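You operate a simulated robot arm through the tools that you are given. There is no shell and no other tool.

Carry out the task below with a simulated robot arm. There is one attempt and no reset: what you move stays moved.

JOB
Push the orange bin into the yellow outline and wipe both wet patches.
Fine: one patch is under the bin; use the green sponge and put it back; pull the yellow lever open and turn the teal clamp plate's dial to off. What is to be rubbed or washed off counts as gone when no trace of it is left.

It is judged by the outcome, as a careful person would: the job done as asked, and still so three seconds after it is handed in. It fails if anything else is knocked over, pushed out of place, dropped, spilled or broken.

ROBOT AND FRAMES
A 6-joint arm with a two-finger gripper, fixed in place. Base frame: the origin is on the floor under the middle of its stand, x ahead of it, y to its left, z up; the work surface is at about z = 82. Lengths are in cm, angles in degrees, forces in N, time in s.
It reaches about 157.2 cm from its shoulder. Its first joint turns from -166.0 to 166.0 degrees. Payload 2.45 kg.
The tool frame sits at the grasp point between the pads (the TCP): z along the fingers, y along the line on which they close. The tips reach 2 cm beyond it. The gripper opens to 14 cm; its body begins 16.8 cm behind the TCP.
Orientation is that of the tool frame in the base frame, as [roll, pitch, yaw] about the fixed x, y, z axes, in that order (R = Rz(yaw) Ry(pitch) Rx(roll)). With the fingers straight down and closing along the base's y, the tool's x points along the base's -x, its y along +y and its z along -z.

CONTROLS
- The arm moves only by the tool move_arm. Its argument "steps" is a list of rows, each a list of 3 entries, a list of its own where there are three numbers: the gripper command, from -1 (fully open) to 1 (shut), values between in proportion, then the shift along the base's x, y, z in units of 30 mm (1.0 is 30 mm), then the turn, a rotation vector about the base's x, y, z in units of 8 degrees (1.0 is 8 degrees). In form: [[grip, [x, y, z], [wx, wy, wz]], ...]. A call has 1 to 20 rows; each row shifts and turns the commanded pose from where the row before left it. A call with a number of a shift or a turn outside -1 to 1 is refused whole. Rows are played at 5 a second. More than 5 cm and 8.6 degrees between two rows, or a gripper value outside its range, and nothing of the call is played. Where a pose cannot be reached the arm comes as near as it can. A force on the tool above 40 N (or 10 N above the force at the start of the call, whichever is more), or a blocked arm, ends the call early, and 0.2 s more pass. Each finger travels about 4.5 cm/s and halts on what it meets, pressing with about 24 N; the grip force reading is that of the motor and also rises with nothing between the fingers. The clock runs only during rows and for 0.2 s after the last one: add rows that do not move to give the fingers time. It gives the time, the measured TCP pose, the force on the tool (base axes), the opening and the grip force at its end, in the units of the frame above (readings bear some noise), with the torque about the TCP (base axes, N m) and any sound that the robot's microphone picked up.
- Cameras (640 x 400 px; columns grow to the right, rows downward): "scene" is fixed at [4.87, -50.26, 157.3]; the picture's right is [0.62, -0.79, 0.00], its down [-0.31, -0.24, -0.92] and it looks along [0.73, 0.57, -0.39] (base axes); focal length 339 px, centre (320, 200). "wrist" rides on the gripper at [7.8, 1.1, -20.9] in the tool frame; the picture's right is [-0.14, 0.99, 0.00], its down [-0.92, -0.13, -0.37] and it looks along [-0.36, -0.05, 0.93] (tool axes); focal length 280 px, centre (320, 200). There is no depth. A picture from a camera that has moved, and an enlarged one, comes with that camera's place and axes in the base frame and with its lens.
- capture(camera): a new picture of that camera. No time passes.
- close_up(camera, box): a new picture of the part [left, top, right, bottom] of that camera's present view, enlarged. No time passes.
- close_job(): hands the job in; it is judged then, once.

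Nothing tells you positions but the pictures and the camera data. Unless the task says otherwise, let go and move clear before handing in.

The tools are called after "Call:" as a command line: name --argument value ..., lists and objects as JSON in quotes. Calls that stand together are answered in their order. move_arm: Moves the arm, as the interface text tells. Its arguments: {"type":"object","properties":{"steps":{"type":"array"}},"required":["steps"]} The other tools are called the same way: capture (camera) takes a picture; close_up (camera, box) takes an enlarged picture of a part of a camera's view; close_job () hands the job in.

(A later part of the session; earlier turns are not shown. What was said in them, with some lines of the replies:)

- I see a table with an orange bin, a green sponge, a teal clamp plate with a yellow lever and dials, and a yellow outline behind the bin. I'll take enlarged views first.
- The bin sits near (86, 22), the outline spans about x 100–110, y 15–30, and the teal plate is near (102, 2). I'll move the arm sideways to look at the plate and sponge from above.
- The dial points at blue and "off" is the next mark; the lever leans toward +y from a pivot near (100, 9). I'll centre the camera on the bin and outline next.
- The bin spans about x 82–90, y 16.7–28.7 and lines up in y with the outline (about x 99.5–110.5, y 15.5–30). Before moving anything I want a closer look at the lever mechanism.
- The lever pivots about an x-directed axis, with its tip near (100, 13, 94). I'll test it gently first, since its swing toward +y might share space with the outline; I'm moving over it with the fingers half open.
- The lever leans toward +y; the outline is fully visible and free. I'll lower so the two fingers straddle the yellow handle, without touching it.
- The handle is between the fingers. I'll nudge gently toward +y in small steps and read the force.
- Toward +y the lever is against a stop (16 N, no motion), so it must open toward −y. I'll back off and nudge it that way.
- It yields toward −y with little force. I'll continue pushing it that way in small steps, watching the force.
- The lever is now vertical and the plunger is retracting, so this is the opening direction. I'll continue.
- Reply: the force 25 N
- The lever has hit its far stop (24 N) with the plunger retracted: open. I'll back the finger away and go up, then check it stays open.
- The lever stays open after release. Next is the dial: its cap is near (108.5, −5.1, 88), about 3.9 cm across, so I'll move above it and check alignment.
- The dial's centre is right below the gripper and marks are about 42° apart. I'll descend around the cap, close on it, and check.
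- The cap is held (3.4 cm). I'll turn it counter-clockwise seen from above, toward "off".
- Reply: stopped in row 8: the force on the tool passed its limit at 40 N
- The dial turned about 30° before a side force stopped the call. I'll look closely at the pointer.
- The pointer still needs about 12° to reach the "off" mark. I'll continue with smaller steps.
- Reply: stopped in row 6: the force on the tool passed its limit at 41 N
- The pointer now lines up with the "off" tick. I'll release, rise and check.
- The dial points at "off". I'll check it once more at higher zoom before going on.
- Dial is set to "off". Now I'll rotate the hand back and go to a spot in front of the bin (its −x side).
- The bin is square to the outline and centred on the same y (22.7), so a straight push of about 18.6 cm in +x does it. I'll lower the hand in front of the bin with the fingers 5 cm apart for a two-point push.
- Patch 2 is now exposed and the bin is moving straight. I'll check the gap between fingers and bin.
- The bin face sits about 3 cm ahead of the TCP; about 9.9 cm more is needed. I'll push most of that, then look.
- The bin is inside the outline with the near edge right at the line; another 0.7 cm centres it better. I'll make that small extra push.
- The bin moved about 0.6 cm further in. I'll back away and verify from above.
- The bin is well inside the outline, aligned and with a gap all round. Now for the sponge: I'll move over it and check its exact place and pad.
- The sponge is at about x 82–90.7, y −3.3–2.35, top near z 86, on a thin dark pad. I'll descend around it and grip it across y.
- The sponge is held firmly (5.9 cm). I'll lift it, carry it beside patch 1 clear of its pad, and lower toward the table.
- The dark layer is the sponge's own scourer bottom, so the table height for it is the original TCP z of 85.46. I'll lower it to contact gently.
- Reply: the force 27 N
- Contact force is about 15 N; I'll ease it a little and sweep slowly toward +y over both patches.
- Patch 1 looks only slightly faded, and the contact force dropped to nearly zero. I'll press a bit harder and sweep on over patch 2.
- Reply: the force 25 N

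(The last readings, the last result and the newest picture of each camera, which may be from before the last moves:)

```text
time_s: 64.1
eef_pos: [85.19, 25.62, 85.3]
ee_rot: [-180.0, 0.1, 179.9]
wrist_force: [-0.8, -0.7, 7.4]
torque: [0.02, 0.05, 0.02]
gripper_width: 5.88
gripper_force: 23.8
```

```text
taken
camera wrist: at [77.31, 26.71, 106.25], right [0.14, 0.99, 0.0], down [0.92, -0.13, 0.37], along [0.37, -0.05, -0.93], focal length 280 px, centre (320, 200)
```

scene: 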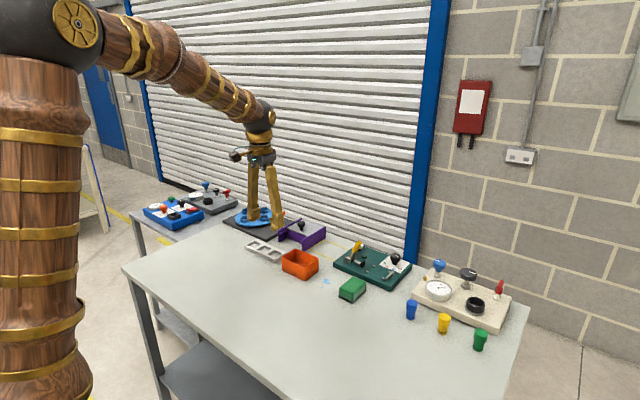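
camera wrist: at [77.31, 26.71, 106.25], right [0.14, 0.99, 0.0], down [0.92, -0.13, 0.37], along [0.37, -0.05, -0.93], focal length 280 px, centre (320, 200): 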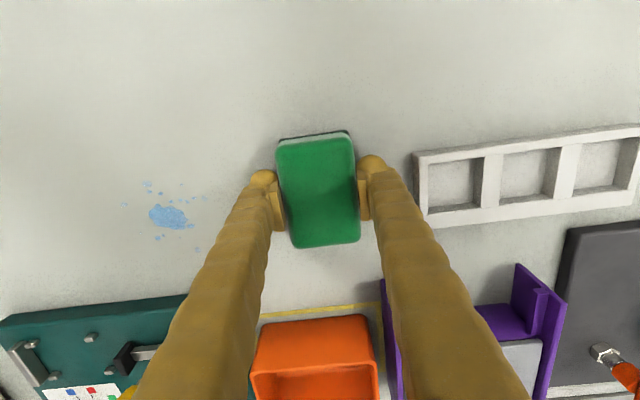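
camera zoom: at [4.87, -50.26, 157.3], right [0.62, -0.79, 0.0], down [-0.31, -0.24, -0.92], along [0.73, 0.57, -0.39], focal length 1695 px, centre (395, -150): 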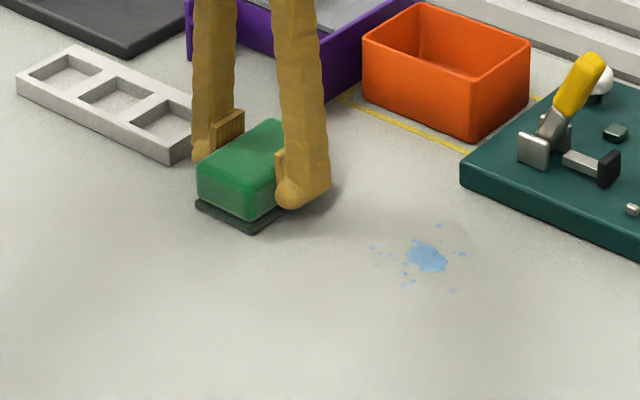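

Patch 2's left half looks wiped with the firmer pressure. I'll shift x by about 2.8 cm and sweep back over both patches.

Call:
move_arm --steps '[[0.4, [0.45, 0, -0.015], [0, 0, 0]], [0.4, [0.45, 0, 0], [0, 0, 0]], [0.4, [0, -0.3, 0], [0, 0, 0]], [0.4, [0, -0.3, 0], [0, 0, 0]], [0.4, [0, -0.3, 0], [0, 0, 0]], [0.4, [0, -0.3, 0], [0, 0, 0]], [0.4, [0, -0.3, 0], [0, 0, 0]], [0.4, [0, -0.3, 0], [0, 0, 0]], [0.4, [0, -0.3, 0], [0, 0, 0]], [0.4, [0, -0.3, 0], [0, 0, 0]], [0.4, [0, 0, 0], [0, 0, 0]]]'

Call:
close_up --camera "scene" --box '[250, 230, 360, 310]'

Call:
capture --camera "wrist"

```text
time_s: 66.5
eef_pos: [88.04, 18.36, 85.37]
ee_rot: [-179.9, 0.1, 179.9]
wrist_force: [-2.3, 3.0, 14.6]
torque: [-0.05, 0.02, 0.04]
gripper_width: 5.9
gripper_force: 24.2
```

```text
5.00 times, centred on (305, 270) of scene
camera zoom: at [4.87, -50.26, 157.3], right [0.62, -0.79, 0.0], down [-0.31, -0.24, -0.92], along [0.73, 0.57, -0.39], focal length 1695 px, centre (395, -150)
```

zoom: 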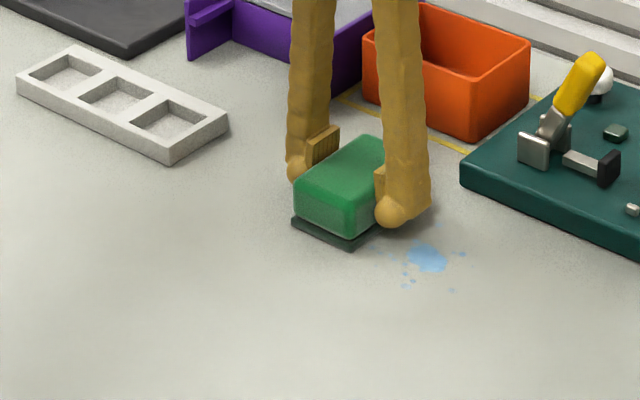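

```text
taken
camera wrist: at [80.12, 19.49, 106.21], right [0.14, 0.99, 0.0], down [0.92, -0.13, 0.37], along [0.37, -0.05, -0.93], focal length 280 px, centre (320, 200)
```

wrist: 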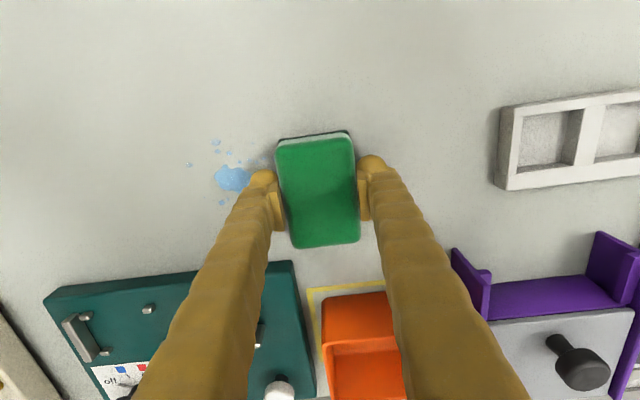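

Patch 2 appears to be gone. I'll continue the sweep over patch 1 with this pressure.

Call:
move_arm --steps '[[0.4, [0, -0.3, 0], [0, 0, 0]], [0.4, [0, -0.3, 0], [0, 0, 0]], [0.4, [0, -0.3, 0], [0, 0, 0]], [0.4, [0, -0.3, 0], [0, 0, 0]], [0.4, [0, -0.3, 0], [0, 0, 0]], [0.4, [0, -0.3, 0], [0, 0, 0]], [0.4, [0, -0.3, 0], [0, 0, 0]], [0.4, [0, -0.3, 0], [0, 0, 0]], [0.4, [0, -0.3, 0], [0, 0, 0]], [0.4, [0, -0.3, 0], [0, 0, 0]], [0.4, [0, -0.3, 0], [0, 0, 0]], [0.4, [0, -0.3, 0], [0, 0, 0]], [0.4, [0, -0.3, 0], [0, 0, 0]], [0.4, [0, 0, 0], [0, 0, 0]]]'

Call:
close_up --camera "scene" --box '[270, 230, 380, 310]'

Call:
capture --camera "wrist"

```text
time_s: 69.5
eef_pos: [88.13, 6.6, 85.25]
ee_rot: [-179.9, 0.0, 180.0]
wrist_force: [-0.8, 1.1, 2.7]
torque: [-0.08, 0.01, 0.0]
gripper_width: 5.86
gripper_force: 23.7
```

```text
5.00 times, centred on (325, 270) of scene
camera zoom: at [4.87, -50.26, 157.3], right [0.62, -0.79, 0.0], down [-0.31, -0.24, -0.92], along [0.73, 0.57, -0.39], focal length 1695 px, centre (295, -150)
```

zoom: 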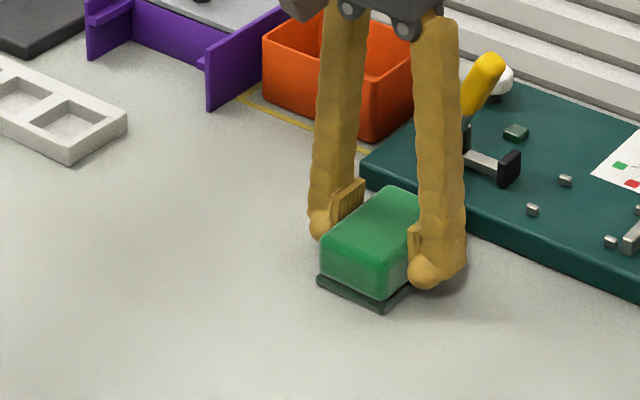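

```text
taken
camera wrist: at [80.27, 7.84, 106.19], right [0.14, 0.99, 0.0], down [0.92, -0.13, 0.37], along [0.36, -0.05, -0.93], focal length 280 px, centre (320, 200)
```

wrist: 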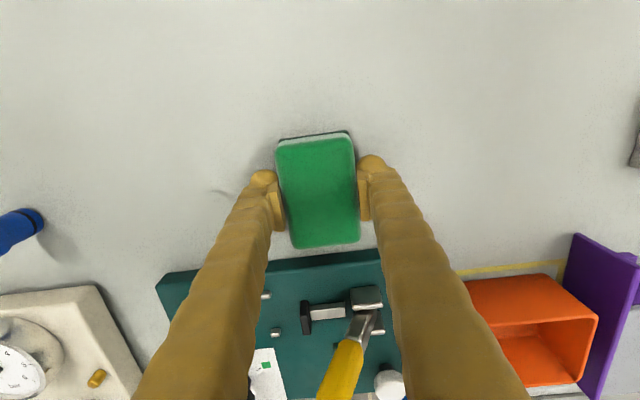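

Both patches look gone. I'll check closely for residual traces.

Call:
close_up --camera "scene" --box '[285, 260, 345, 305]'

Call:
close_up --camera "wrist" --box '[350, 110, 640, 260]'

Call:
close_up --camera "wrist" --box '[350, 80, 500, 220]'

```text
8.89 times, centred on (315, 282) of scene
camera zoom: at [4.87, -50.26, 157.3], right [0.62, -0.79, 0.0], down [-0.31, -0.24, -0.92], along [0.73, 0.57, -0.39], focal length 3013 px, centre (364, -533)
```

zoom: 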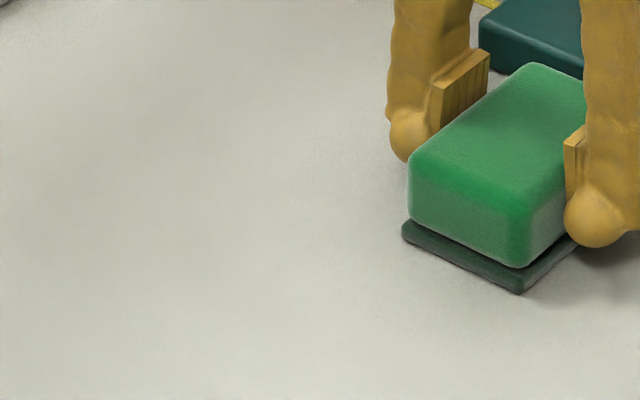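

```text
2.21 times, centred on (495, 185) of wrist
camera zoom: at [80.27, 7.84, 106.19], right [0.14, 0.99, 0.0], down [0.92, -0.13, 0.37], along [0.36, -0.05, -0.93], focal length 619 px, centre (-66, 233)
```

zoom: 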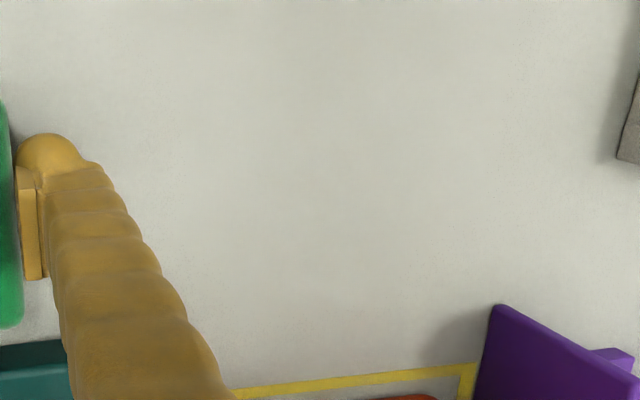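

```text
2.86 times, centred on (425, 150) of wrist
camera zoom: at [80.27, 7.84, 106.19], right [0.14, 0.99, 0.0], down [0.92, -0.13, 0.37], along [0.36, -0.05, -0.93], focal length 801 px, centre (20, 343)
```

zoom: 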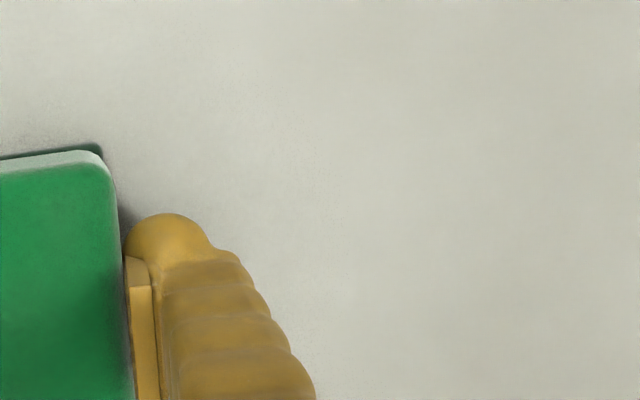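

No traces visible. To be sure about the faint near-edge droplets, I'll make one more firm pass at lower x across the full range.

Call:
move_arm --steps '[[0.4, [-0.35, 0, -0.02], [0, 0, 0]], [0.4, [-0.35, 0, 0], [0, 0, 0]], [0.4, [-0.4, 0, 0], [0, 0, 0]], [0.4, [0, 0.3, 0], [0, 0, 0]], [0.4, [0, 0.4, 0], [0, 0, 0]], [0.4, [0, 0.4, 0], [0, 0, 0]], [0.4, [0, 0.4, 0], [0, 0, 0]], [0.4, [0, 0.4, 0], [0, 0, 0]], [0.4, [0, 0.4, 0], [0, 0, 0]], [0.4, [0, 0.4, 0], [0, 0, 0]], [0.4, [0, 0.4, 0], [0, 0, 0]], [0.4, [0, 0.4, 0], [0, 0, 0]], [0.4, [0, 0.4, 0], [0, 0, 0]], [0.4, [0, 0.4, 0], [0, 0, 0]], [0.4, [0, 0.4, 0], [0, 0, 0]], [0.4, [0, 0.4, 0], [0, 0, 0]], [0.4, [0, 0.4, 0], [0, 0, 0]], [0.4, [0, 0.4, 0], [0, 0, 0]], [0.4, [0, 0, 0], [0, 0, 0]]]'

Call:
capture --camera "wrist"

Call:
close_up --camera "scene" --box '[270, 240, 380, 310]'

```text
time_s: 73.5
eef_pos: [84.88, 24.43, 85.15]
ee_rot: [-179.9, 0.2, -180.0]
wrist_force: [-3.1, -2.3, 9.9]
torque: [0.12, 0.08, -0.04]
gripper_width: 5.91
gripper_force: 24.0
stopped in row 19: the force on the tool passed its limit at 40 N (the readings are from after the stop); the commanded pose is now the measured one
```

```text
taken
camera wrist: at [76.9, 25.57, 106.09], right [0.14, 0.99, 0.0], down [0.92, -0.13, 0.37], along [0.37, -0.05, -0.93], focal length 280 px, centre (320, 200)
```

wrist: 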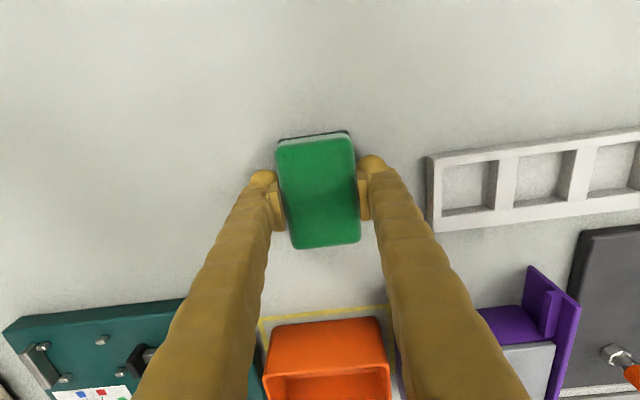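

```text
5.71 times, centred on (325, 275) of scene
camera zoom: at [4.87, -50.26, 157.3], right [0.62, -0.79, 0.0], down [-0.31, -0.24, -0.92], along [0.73, 0.57, -0.39], focal length 1937 px, centre (291, -229)
```

zoom: 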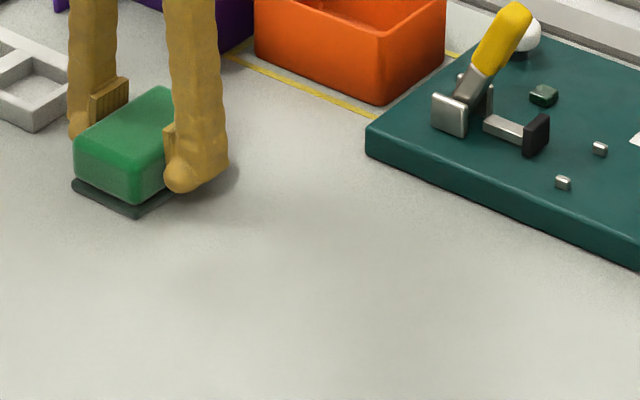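

Wiping is done; now I'll lift the sponge and look over the whole wiped area before returning it.

Call:
move_arm --steps '[[0.4, [0, 0, 0.3], [0, 0, 0]], [0.4, [0, 0, 1], [0, 0, 0]], [0.4, [0, 0, 1], [0, 0, 0]], [0.4, [0, 0, 1], [0, 0, 0]], [0.4, [0, -1, 1], [0, 0, 0]], [0.4, [0, -1, 0], [0, 0, 0]], [0.4, [0, -1, 0], [0, 0, 0]], [0.4, [0, -1, 0], [0, 0, 0]], [0.4, [0, -1, 0], [0, 0, 0]], [0.4, [0, -1, 0], [0, 0, 0]], [0.4, [0.55, -1, 0], [0, 0, 0]], [0.4, [0, -1, 0], [0, 0, 0]], [0.4, [0, -0.33, 0], [0, 0, 0]], [0.4, [0, 0, 0], [0, 0, 0]], [0.4, [0, 0, 0], [0, 0, 0]]]'

Call:
capture --camera "wrist"

Call:
close_up --camera "scene" --box '[270, 240, 380, 310]'

```text
time_s: 76.7
eef_pos: [86.5, -0.49, 98.31]
ee_rot: [-180.0, 0.2, 179.9]
wrist_force: [-0.8, 0.3, -0.8]
torque: [0.04, 0.01, -0.02]
gripper_width: 5.88
gripper_force: 23.8
```

```text
taken
camera wrist: at [78.46, 0.5, 119.13], right [0.14, 0.99, 0.0], down [0.92, -0.13, 0.37], along [0.37, -0.05, -0.93], focal length 280 px, centre (320, 200)
```

wrist: 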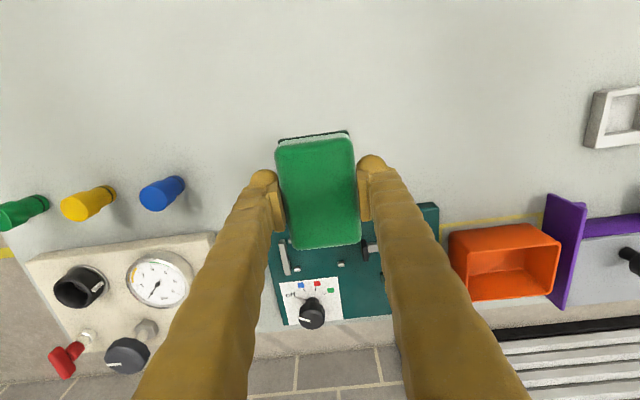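

```text
5.71 times, centred on (325, 275) of scene
camera zoom: at [4.87, -50.26, 157.3], right [0.62, -0.79, 0.0], down [-0.31, -0.24, -0.92], along [0.73, 0.57, -0.39], focal length 1937 px, centre (291, -229)
```

zoom: 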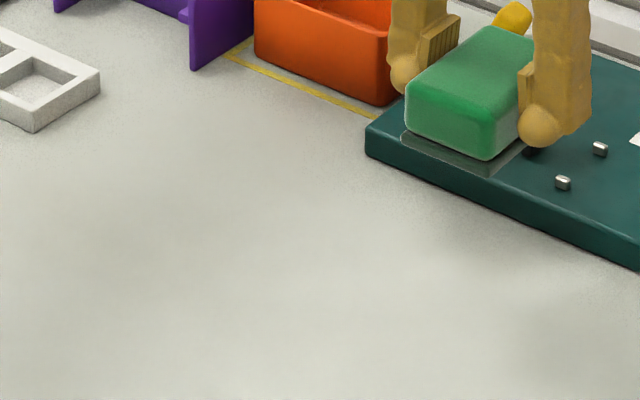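

Call:
close_up --camera "wrist" --box '[350, 90, 570, 230]'

Call:
close_up --camera "scene" --box '[285, 262, 345, 302]'

Call:
close_up --camera "scene" --box '[280, 255, 320, 285]'

```text
2.86 times, centred on (460, 160) of wrist
camera zoom: at [78.46, 0.5, 119.13], right [0.14, 0.99, 0.0], down [0.92, -0.13, 0.37], along [0.37, -0.05, -0.93], focal length 801 px, centre (-80, 314)
```

zoom: 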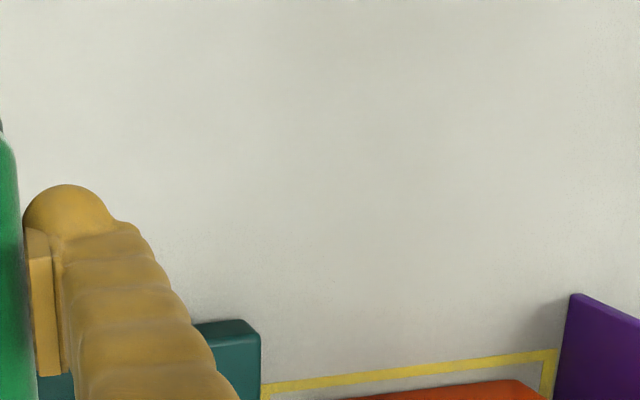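

```text
10.00 times, centred on (315, 282) of scene
camera zoom: at [4.87, -50.26, 157.3], right [0.62, -0.79, 0.0], down [-0.31, -0.24, -0.92], along [0.73, 0.57, -0.39], focal length 3390 px, centre (370, -620)
```

zoom: 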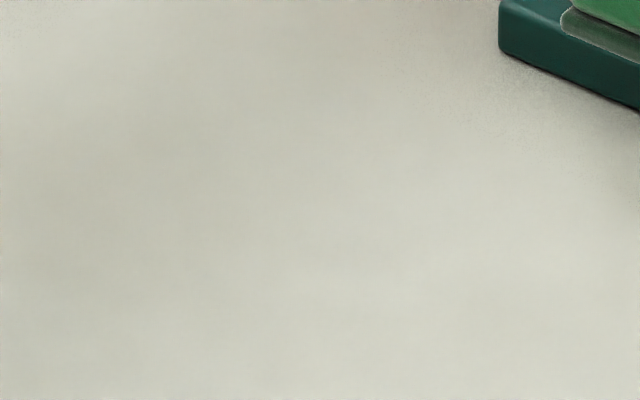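

```text
13.33 times, centred on (300, 270) of scene
camera zoom: at [4.87, -50.26, 157.3], right [0.62, -0.79, 0.0], down [-0.31, -0.24, -0.92], along [0.73, 0.57, -0.39], focal length 4520 px, centre (587, -733)
```

zoom: 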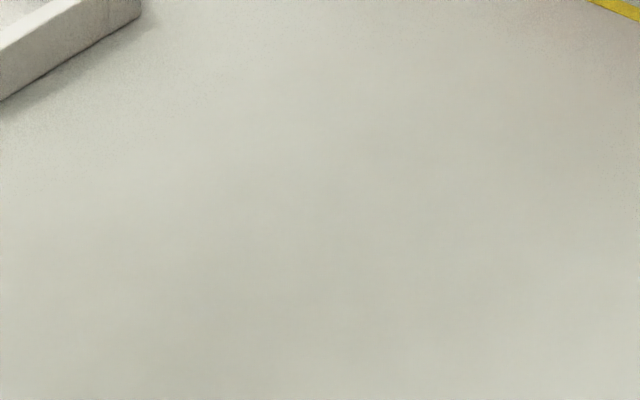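

The area is clean with no blue left. Now I'll set the sponge back at its original spot (86.5, −0.56).

Call:
move_arm --steps '[[0.4, [0, 0, -1], [0, 0, 0]], [0.4, [0, 0, -1], [0, 0, 0]], [0.4, [0, 0, -1], [0, 0, 0]], [0.4, [0, 0, -0.7], [0, 0, 0]], [0.4, [0, 0, -0.4], [0, 0, 0]], [0.4, [0, 0, -0.15], [0, 0, 0]], [0.4, [0, 0, -0.05], [0, 0, 0]], [0.4, [0, 0, 0], [0, 0, 0]]]'

Call:
close_up --camera "scene" --box '[310, 240, 400, 310]'

```text
time_s: 78.5
eef_pos: [86.66, -0.61, 85.18]
ee_rot: [180.0, 0.2, 180.0]
wrist_force: [-0.1, -0.1, 6.6]
torque: [0.23, -0.01, 0.04]
gripper_width: 5.87
gripper_force: 24.1
```

```text
5.71 times, centred on (355, 275) of scene
camera zoom: at [4.87, -50.26, 157.3], right [0.62, -0.79, 0.0], down [-0.31, -0.24, -0.92], along [0.73, 0.57, -0.39], focal length 1937 px, centre (120, -229)
```

zoom: 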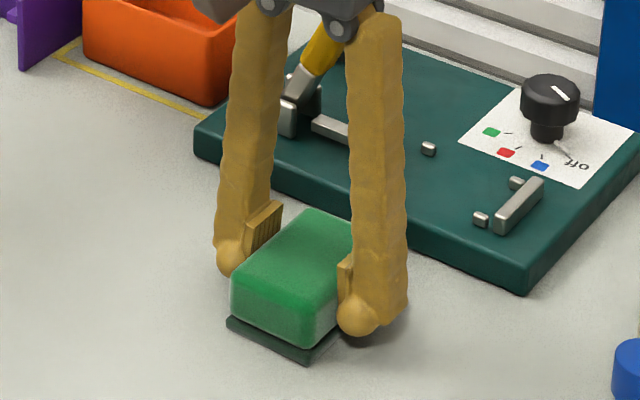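

The sponge rests at the same spot as before with light contact. I'll open the fingers and rise straight up.

Call:
move_arm --steps '[[0.2, [0, 0, 0], [0, 0, 0]], [0, [0, 0, 0], [0, 0, 0]], [-0.2, [0, 0, 0], [0, 0, 0]], [-0.286, [0, 0, 0], [0, 0, 0]], [-0.286, [0, 0, 0], [0, 0, 0]], [-0.286, [0, 0, 0.5], [0, 0, 0]], [-0.286, [0, 0, 1], [0, 0, 0]], [-0.286, [0, 0, 1], [0, 0, 0]], [-0.286, [0, 0, 1], [0, 0, 0]], [-0.286, [0, 0, 1], [0, 0, 0]], [-0.286, [0, 0, 1], [0, 0, 0]], [-0.286, [0, 0, 1], [0, 0, 0]], [-0.286, [-1, 0, 1], [0, 0, 0]], [-0.286, [-1, 0, 1], [0, 0, 0]], [-0.286, [-1, 0, 1], [0, 0, 0]], [-0.286, [-1, 0, 1], [0, 0, 0]], [-0.286, [-1, 0, 1], [0, 0, 0]], [-0.286, [-1, 0, 1], [0, 0, 0]], [-0.286, [0, 0, 0], [0, 0, 0]], [-0.286, [0, 0, 0], [0, 0, 0]]]'

Call:
capture --camera "wrist"

Call:
capture --camera "scene"

Call:
close_up --camera "scene" --box '[290, 220, 420, 310]'

```text
time_s: 82.7
eef_pos: [68.4, -0.61, 123.02]
ee_rot: [179.9, 0.0, 180.0]
wrist_force: [-0.6, -0.6, 0.5]
torque: [0.0, 0.01, 0.03]
gripper_width: 8.99
gripper_force: 0.1
```

```text
taken
camera wrist: at [60.6, 0.4, 143.85], right [0.14, 0.99, 0.0], down [0.92, -0.13, 0.37], along [0.37, -0.05, -0.93], focal length 280 px, centre (320, 200)
```

wrist: 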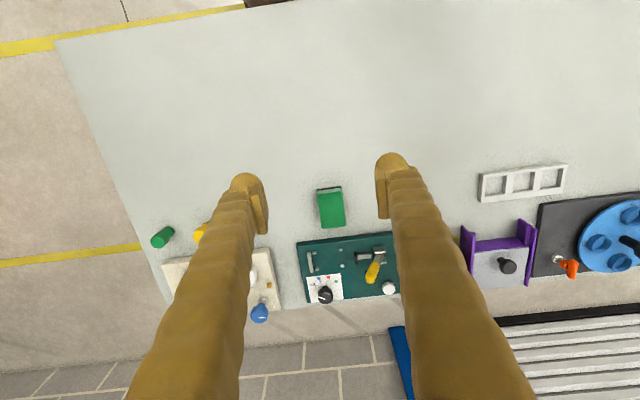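

```text
taken
```

scene: 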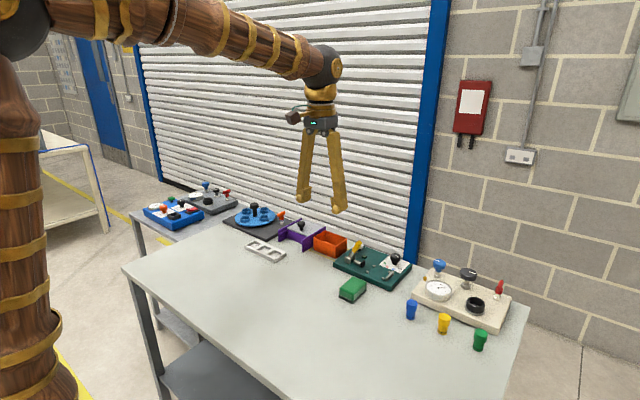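

```text
4.44 times, centred on (355, 265) of scene
camera zoom: at [4.87, -50.26, 157.3], right [0.62, -0.79, 0.0], down [-0.31, -0.24, -0.92], along [0.73, 0.57, -0.39], focal length 1506 px, centre (164, -89)
```

zoom: 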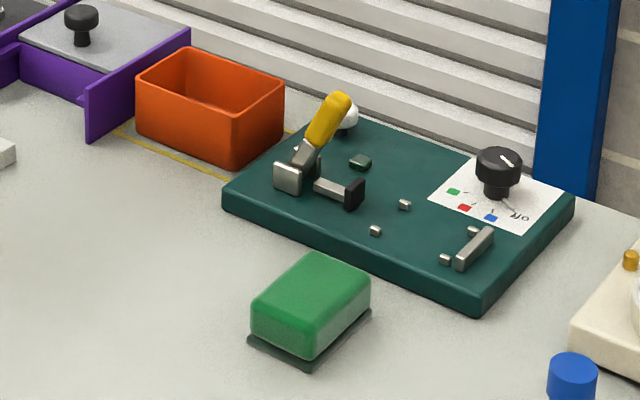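

Call:
close_up --camera "scene" --box '[320, 265, 380, 310]'

Call:
close_up --camera "scene" --box '[330, 220, 390, 270]'

Call:
close_up --camera "scene" --box '[388, 255, 408, 270]'

```text
8.89 times, centred on (350, 288) of scene
camera zoom: at [4.87, -50.26, 157.3], right [0.62, -0.79, 0.0], down [-0.31, -0.24, -0.92], along [0.73, 0.57, -0.39], focal length 3013 px, centre (53, -578)
```

zoom: 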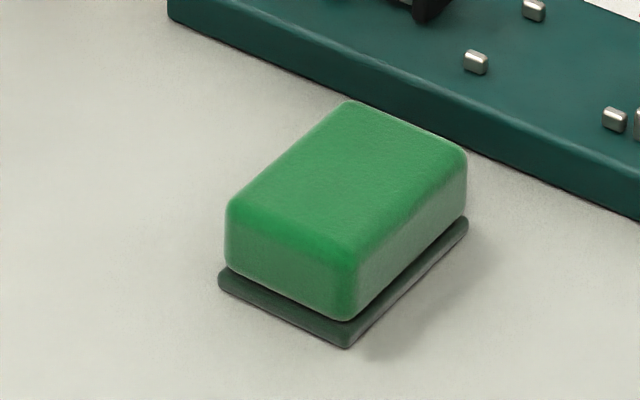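

```text
8.00 times, centred on (360, 245) of scene
camera zoom: at [4.87, -50.26, 157.3], right [0.62, -0.79, 0.0], down [-0.31, -0.24, -0.92], along [0.73, 0.57, -0.39], focal length 2712 px, centre (0, -160)
```

zoom: 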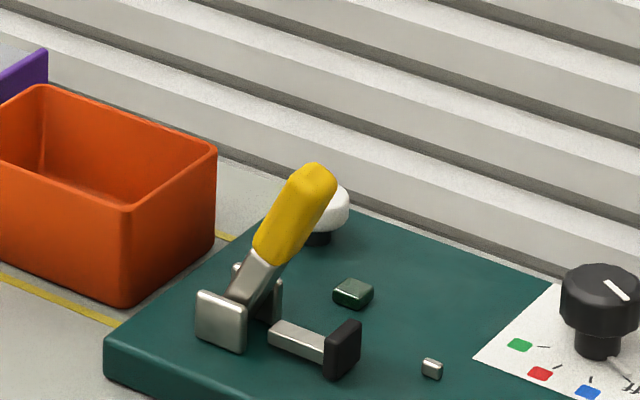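

```text
16.00 times, centred on (398, 262) of scene
camera zoom: at [4.87, -50.26, 157.3], right [0.62, -0.79, 0.0], down [-0.31, -0.24, -0.92], along [0.73, 0.57, -0.39], focal length 5423 px, centre (-928, -800)
```

zoom: 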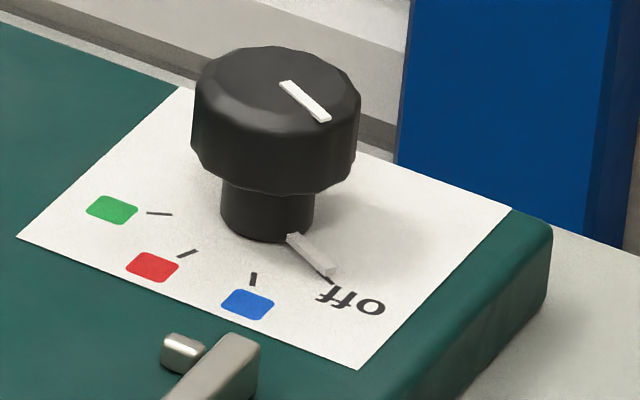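

Lever, dial, sponge and bin all look right. One last overhead look at the wiped area and bin, with the arm moved to its starting side.

Call:
move_arm --steps '[[-1, [0, 1, 0], [0, 0, 0]], [-1, [0, 1, 0], [0, 0, 0]], [-1, [0, 1, 0], [0, 0, 0]], [-1, [0, 1, 0], [0, 0, 0]], [-1, [0, 1, 0], [0, 0, 0]], [-1, [0, 1, 0], [0, 0, 0]], [-1, [0, 0.3, 0], [0, 0, 0]], [-1, [0, 0, 0], [0, 0, 0]], [-1, [0, 0, 0], [0, 0, 0]]]'

Call:
close_up --camera "wrist" --box '[220, 140, 430, 310]'

Call:
close_up --camera "wrist" --box '[230, 150, 370, 240]'

Call:
capture --camera "scene"

```text
time_s: 84.7
eef_pos: [68.51, 18.43, 122.72]
ee_rot: [-180.0, 0.1, -180.0]
wrist_force: [-0.3, -0.6, 1.0]
torque: [-0.01, -0.03, -0.03]
gripper_width: 14.01
gripper_force: 0.1
```

```text
2.35 times, centred on (325, 225) of wrist
camera zoom: at [60.55, 19.41, 143.61], right [0.14, 0.99, 0.0], down [0.92, -0.13, 0.37], along [0.37, -0.05, -0.93], focal length 660 px, centre (308, 141)
```

zoom: 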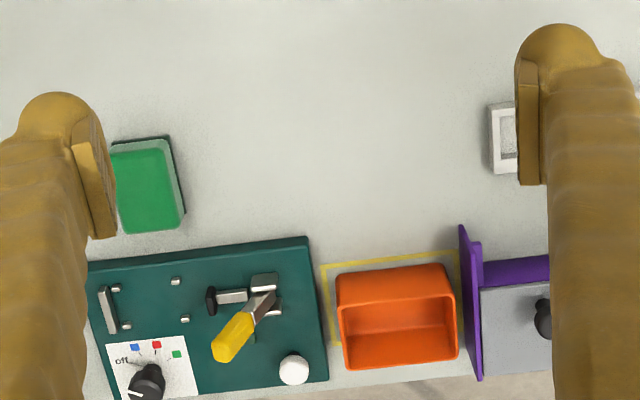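

```text
4.44 times, centred on (300, 195) of wrist
camera zoom: at [60.55, 19.41, 143.61], right [0.14, 0.99, 0.0], down [0.92, -0.13, 0.37], along [0.37, -0.05, -0.93], focal length 1246 px, centre (409, 222)
```

zoom: 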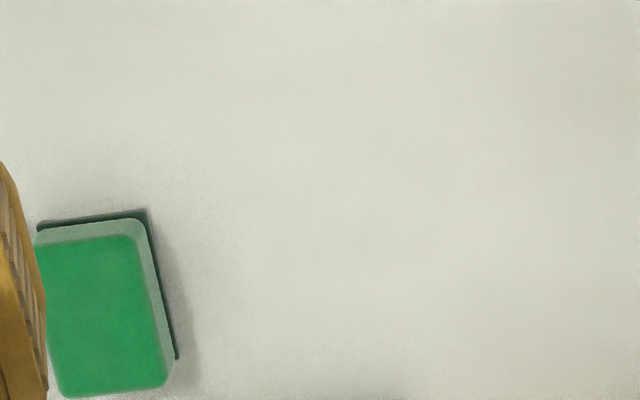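

```text
taken
```

scene: 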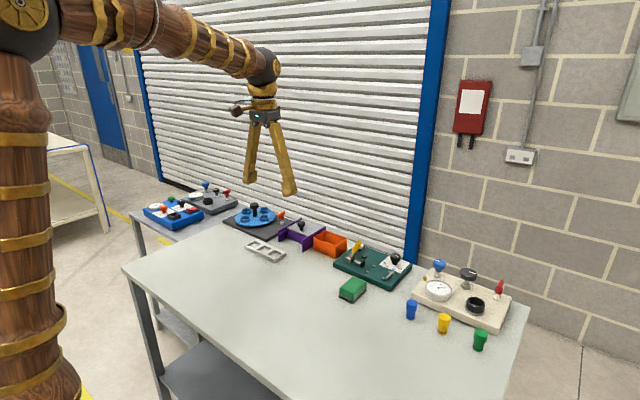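

The bin is inside the outline and both patches are gone without a trace. The sponge is back in its place, the lever is open, the dial is at "off", and nothing else has been disturbed. The arm is clear, so I'm handing in the job.

Call:
close_job

```text
The job is handed in.
```

I finished the job and handed it in; in the last pictures before handing in, everything was as asked.

- **Bin:** It is inside the yellow outline, square to it, with a gap on the near side and both ends. The far side is hidden behind the bin, but I estimate a gap of just under 1 cm there.
- **Wet patches:** Both are wiped, including the small droplets. No blue shows in close-ups from either camera.
- **Sponge:** It is back in its original spot, within about 1 mm by the pictures.
- **Lever:** It is open and still resting where it stopped at the end of its travel. I first pushed it the wrong way, against its closed stop (about 17 N); it did not move and nothing shifted.
- **Dial:** It points at "off". My angle estimates put it within about 3° of the mark.

Nothing else on the table looked moved, and the arm was clear when I handed in.
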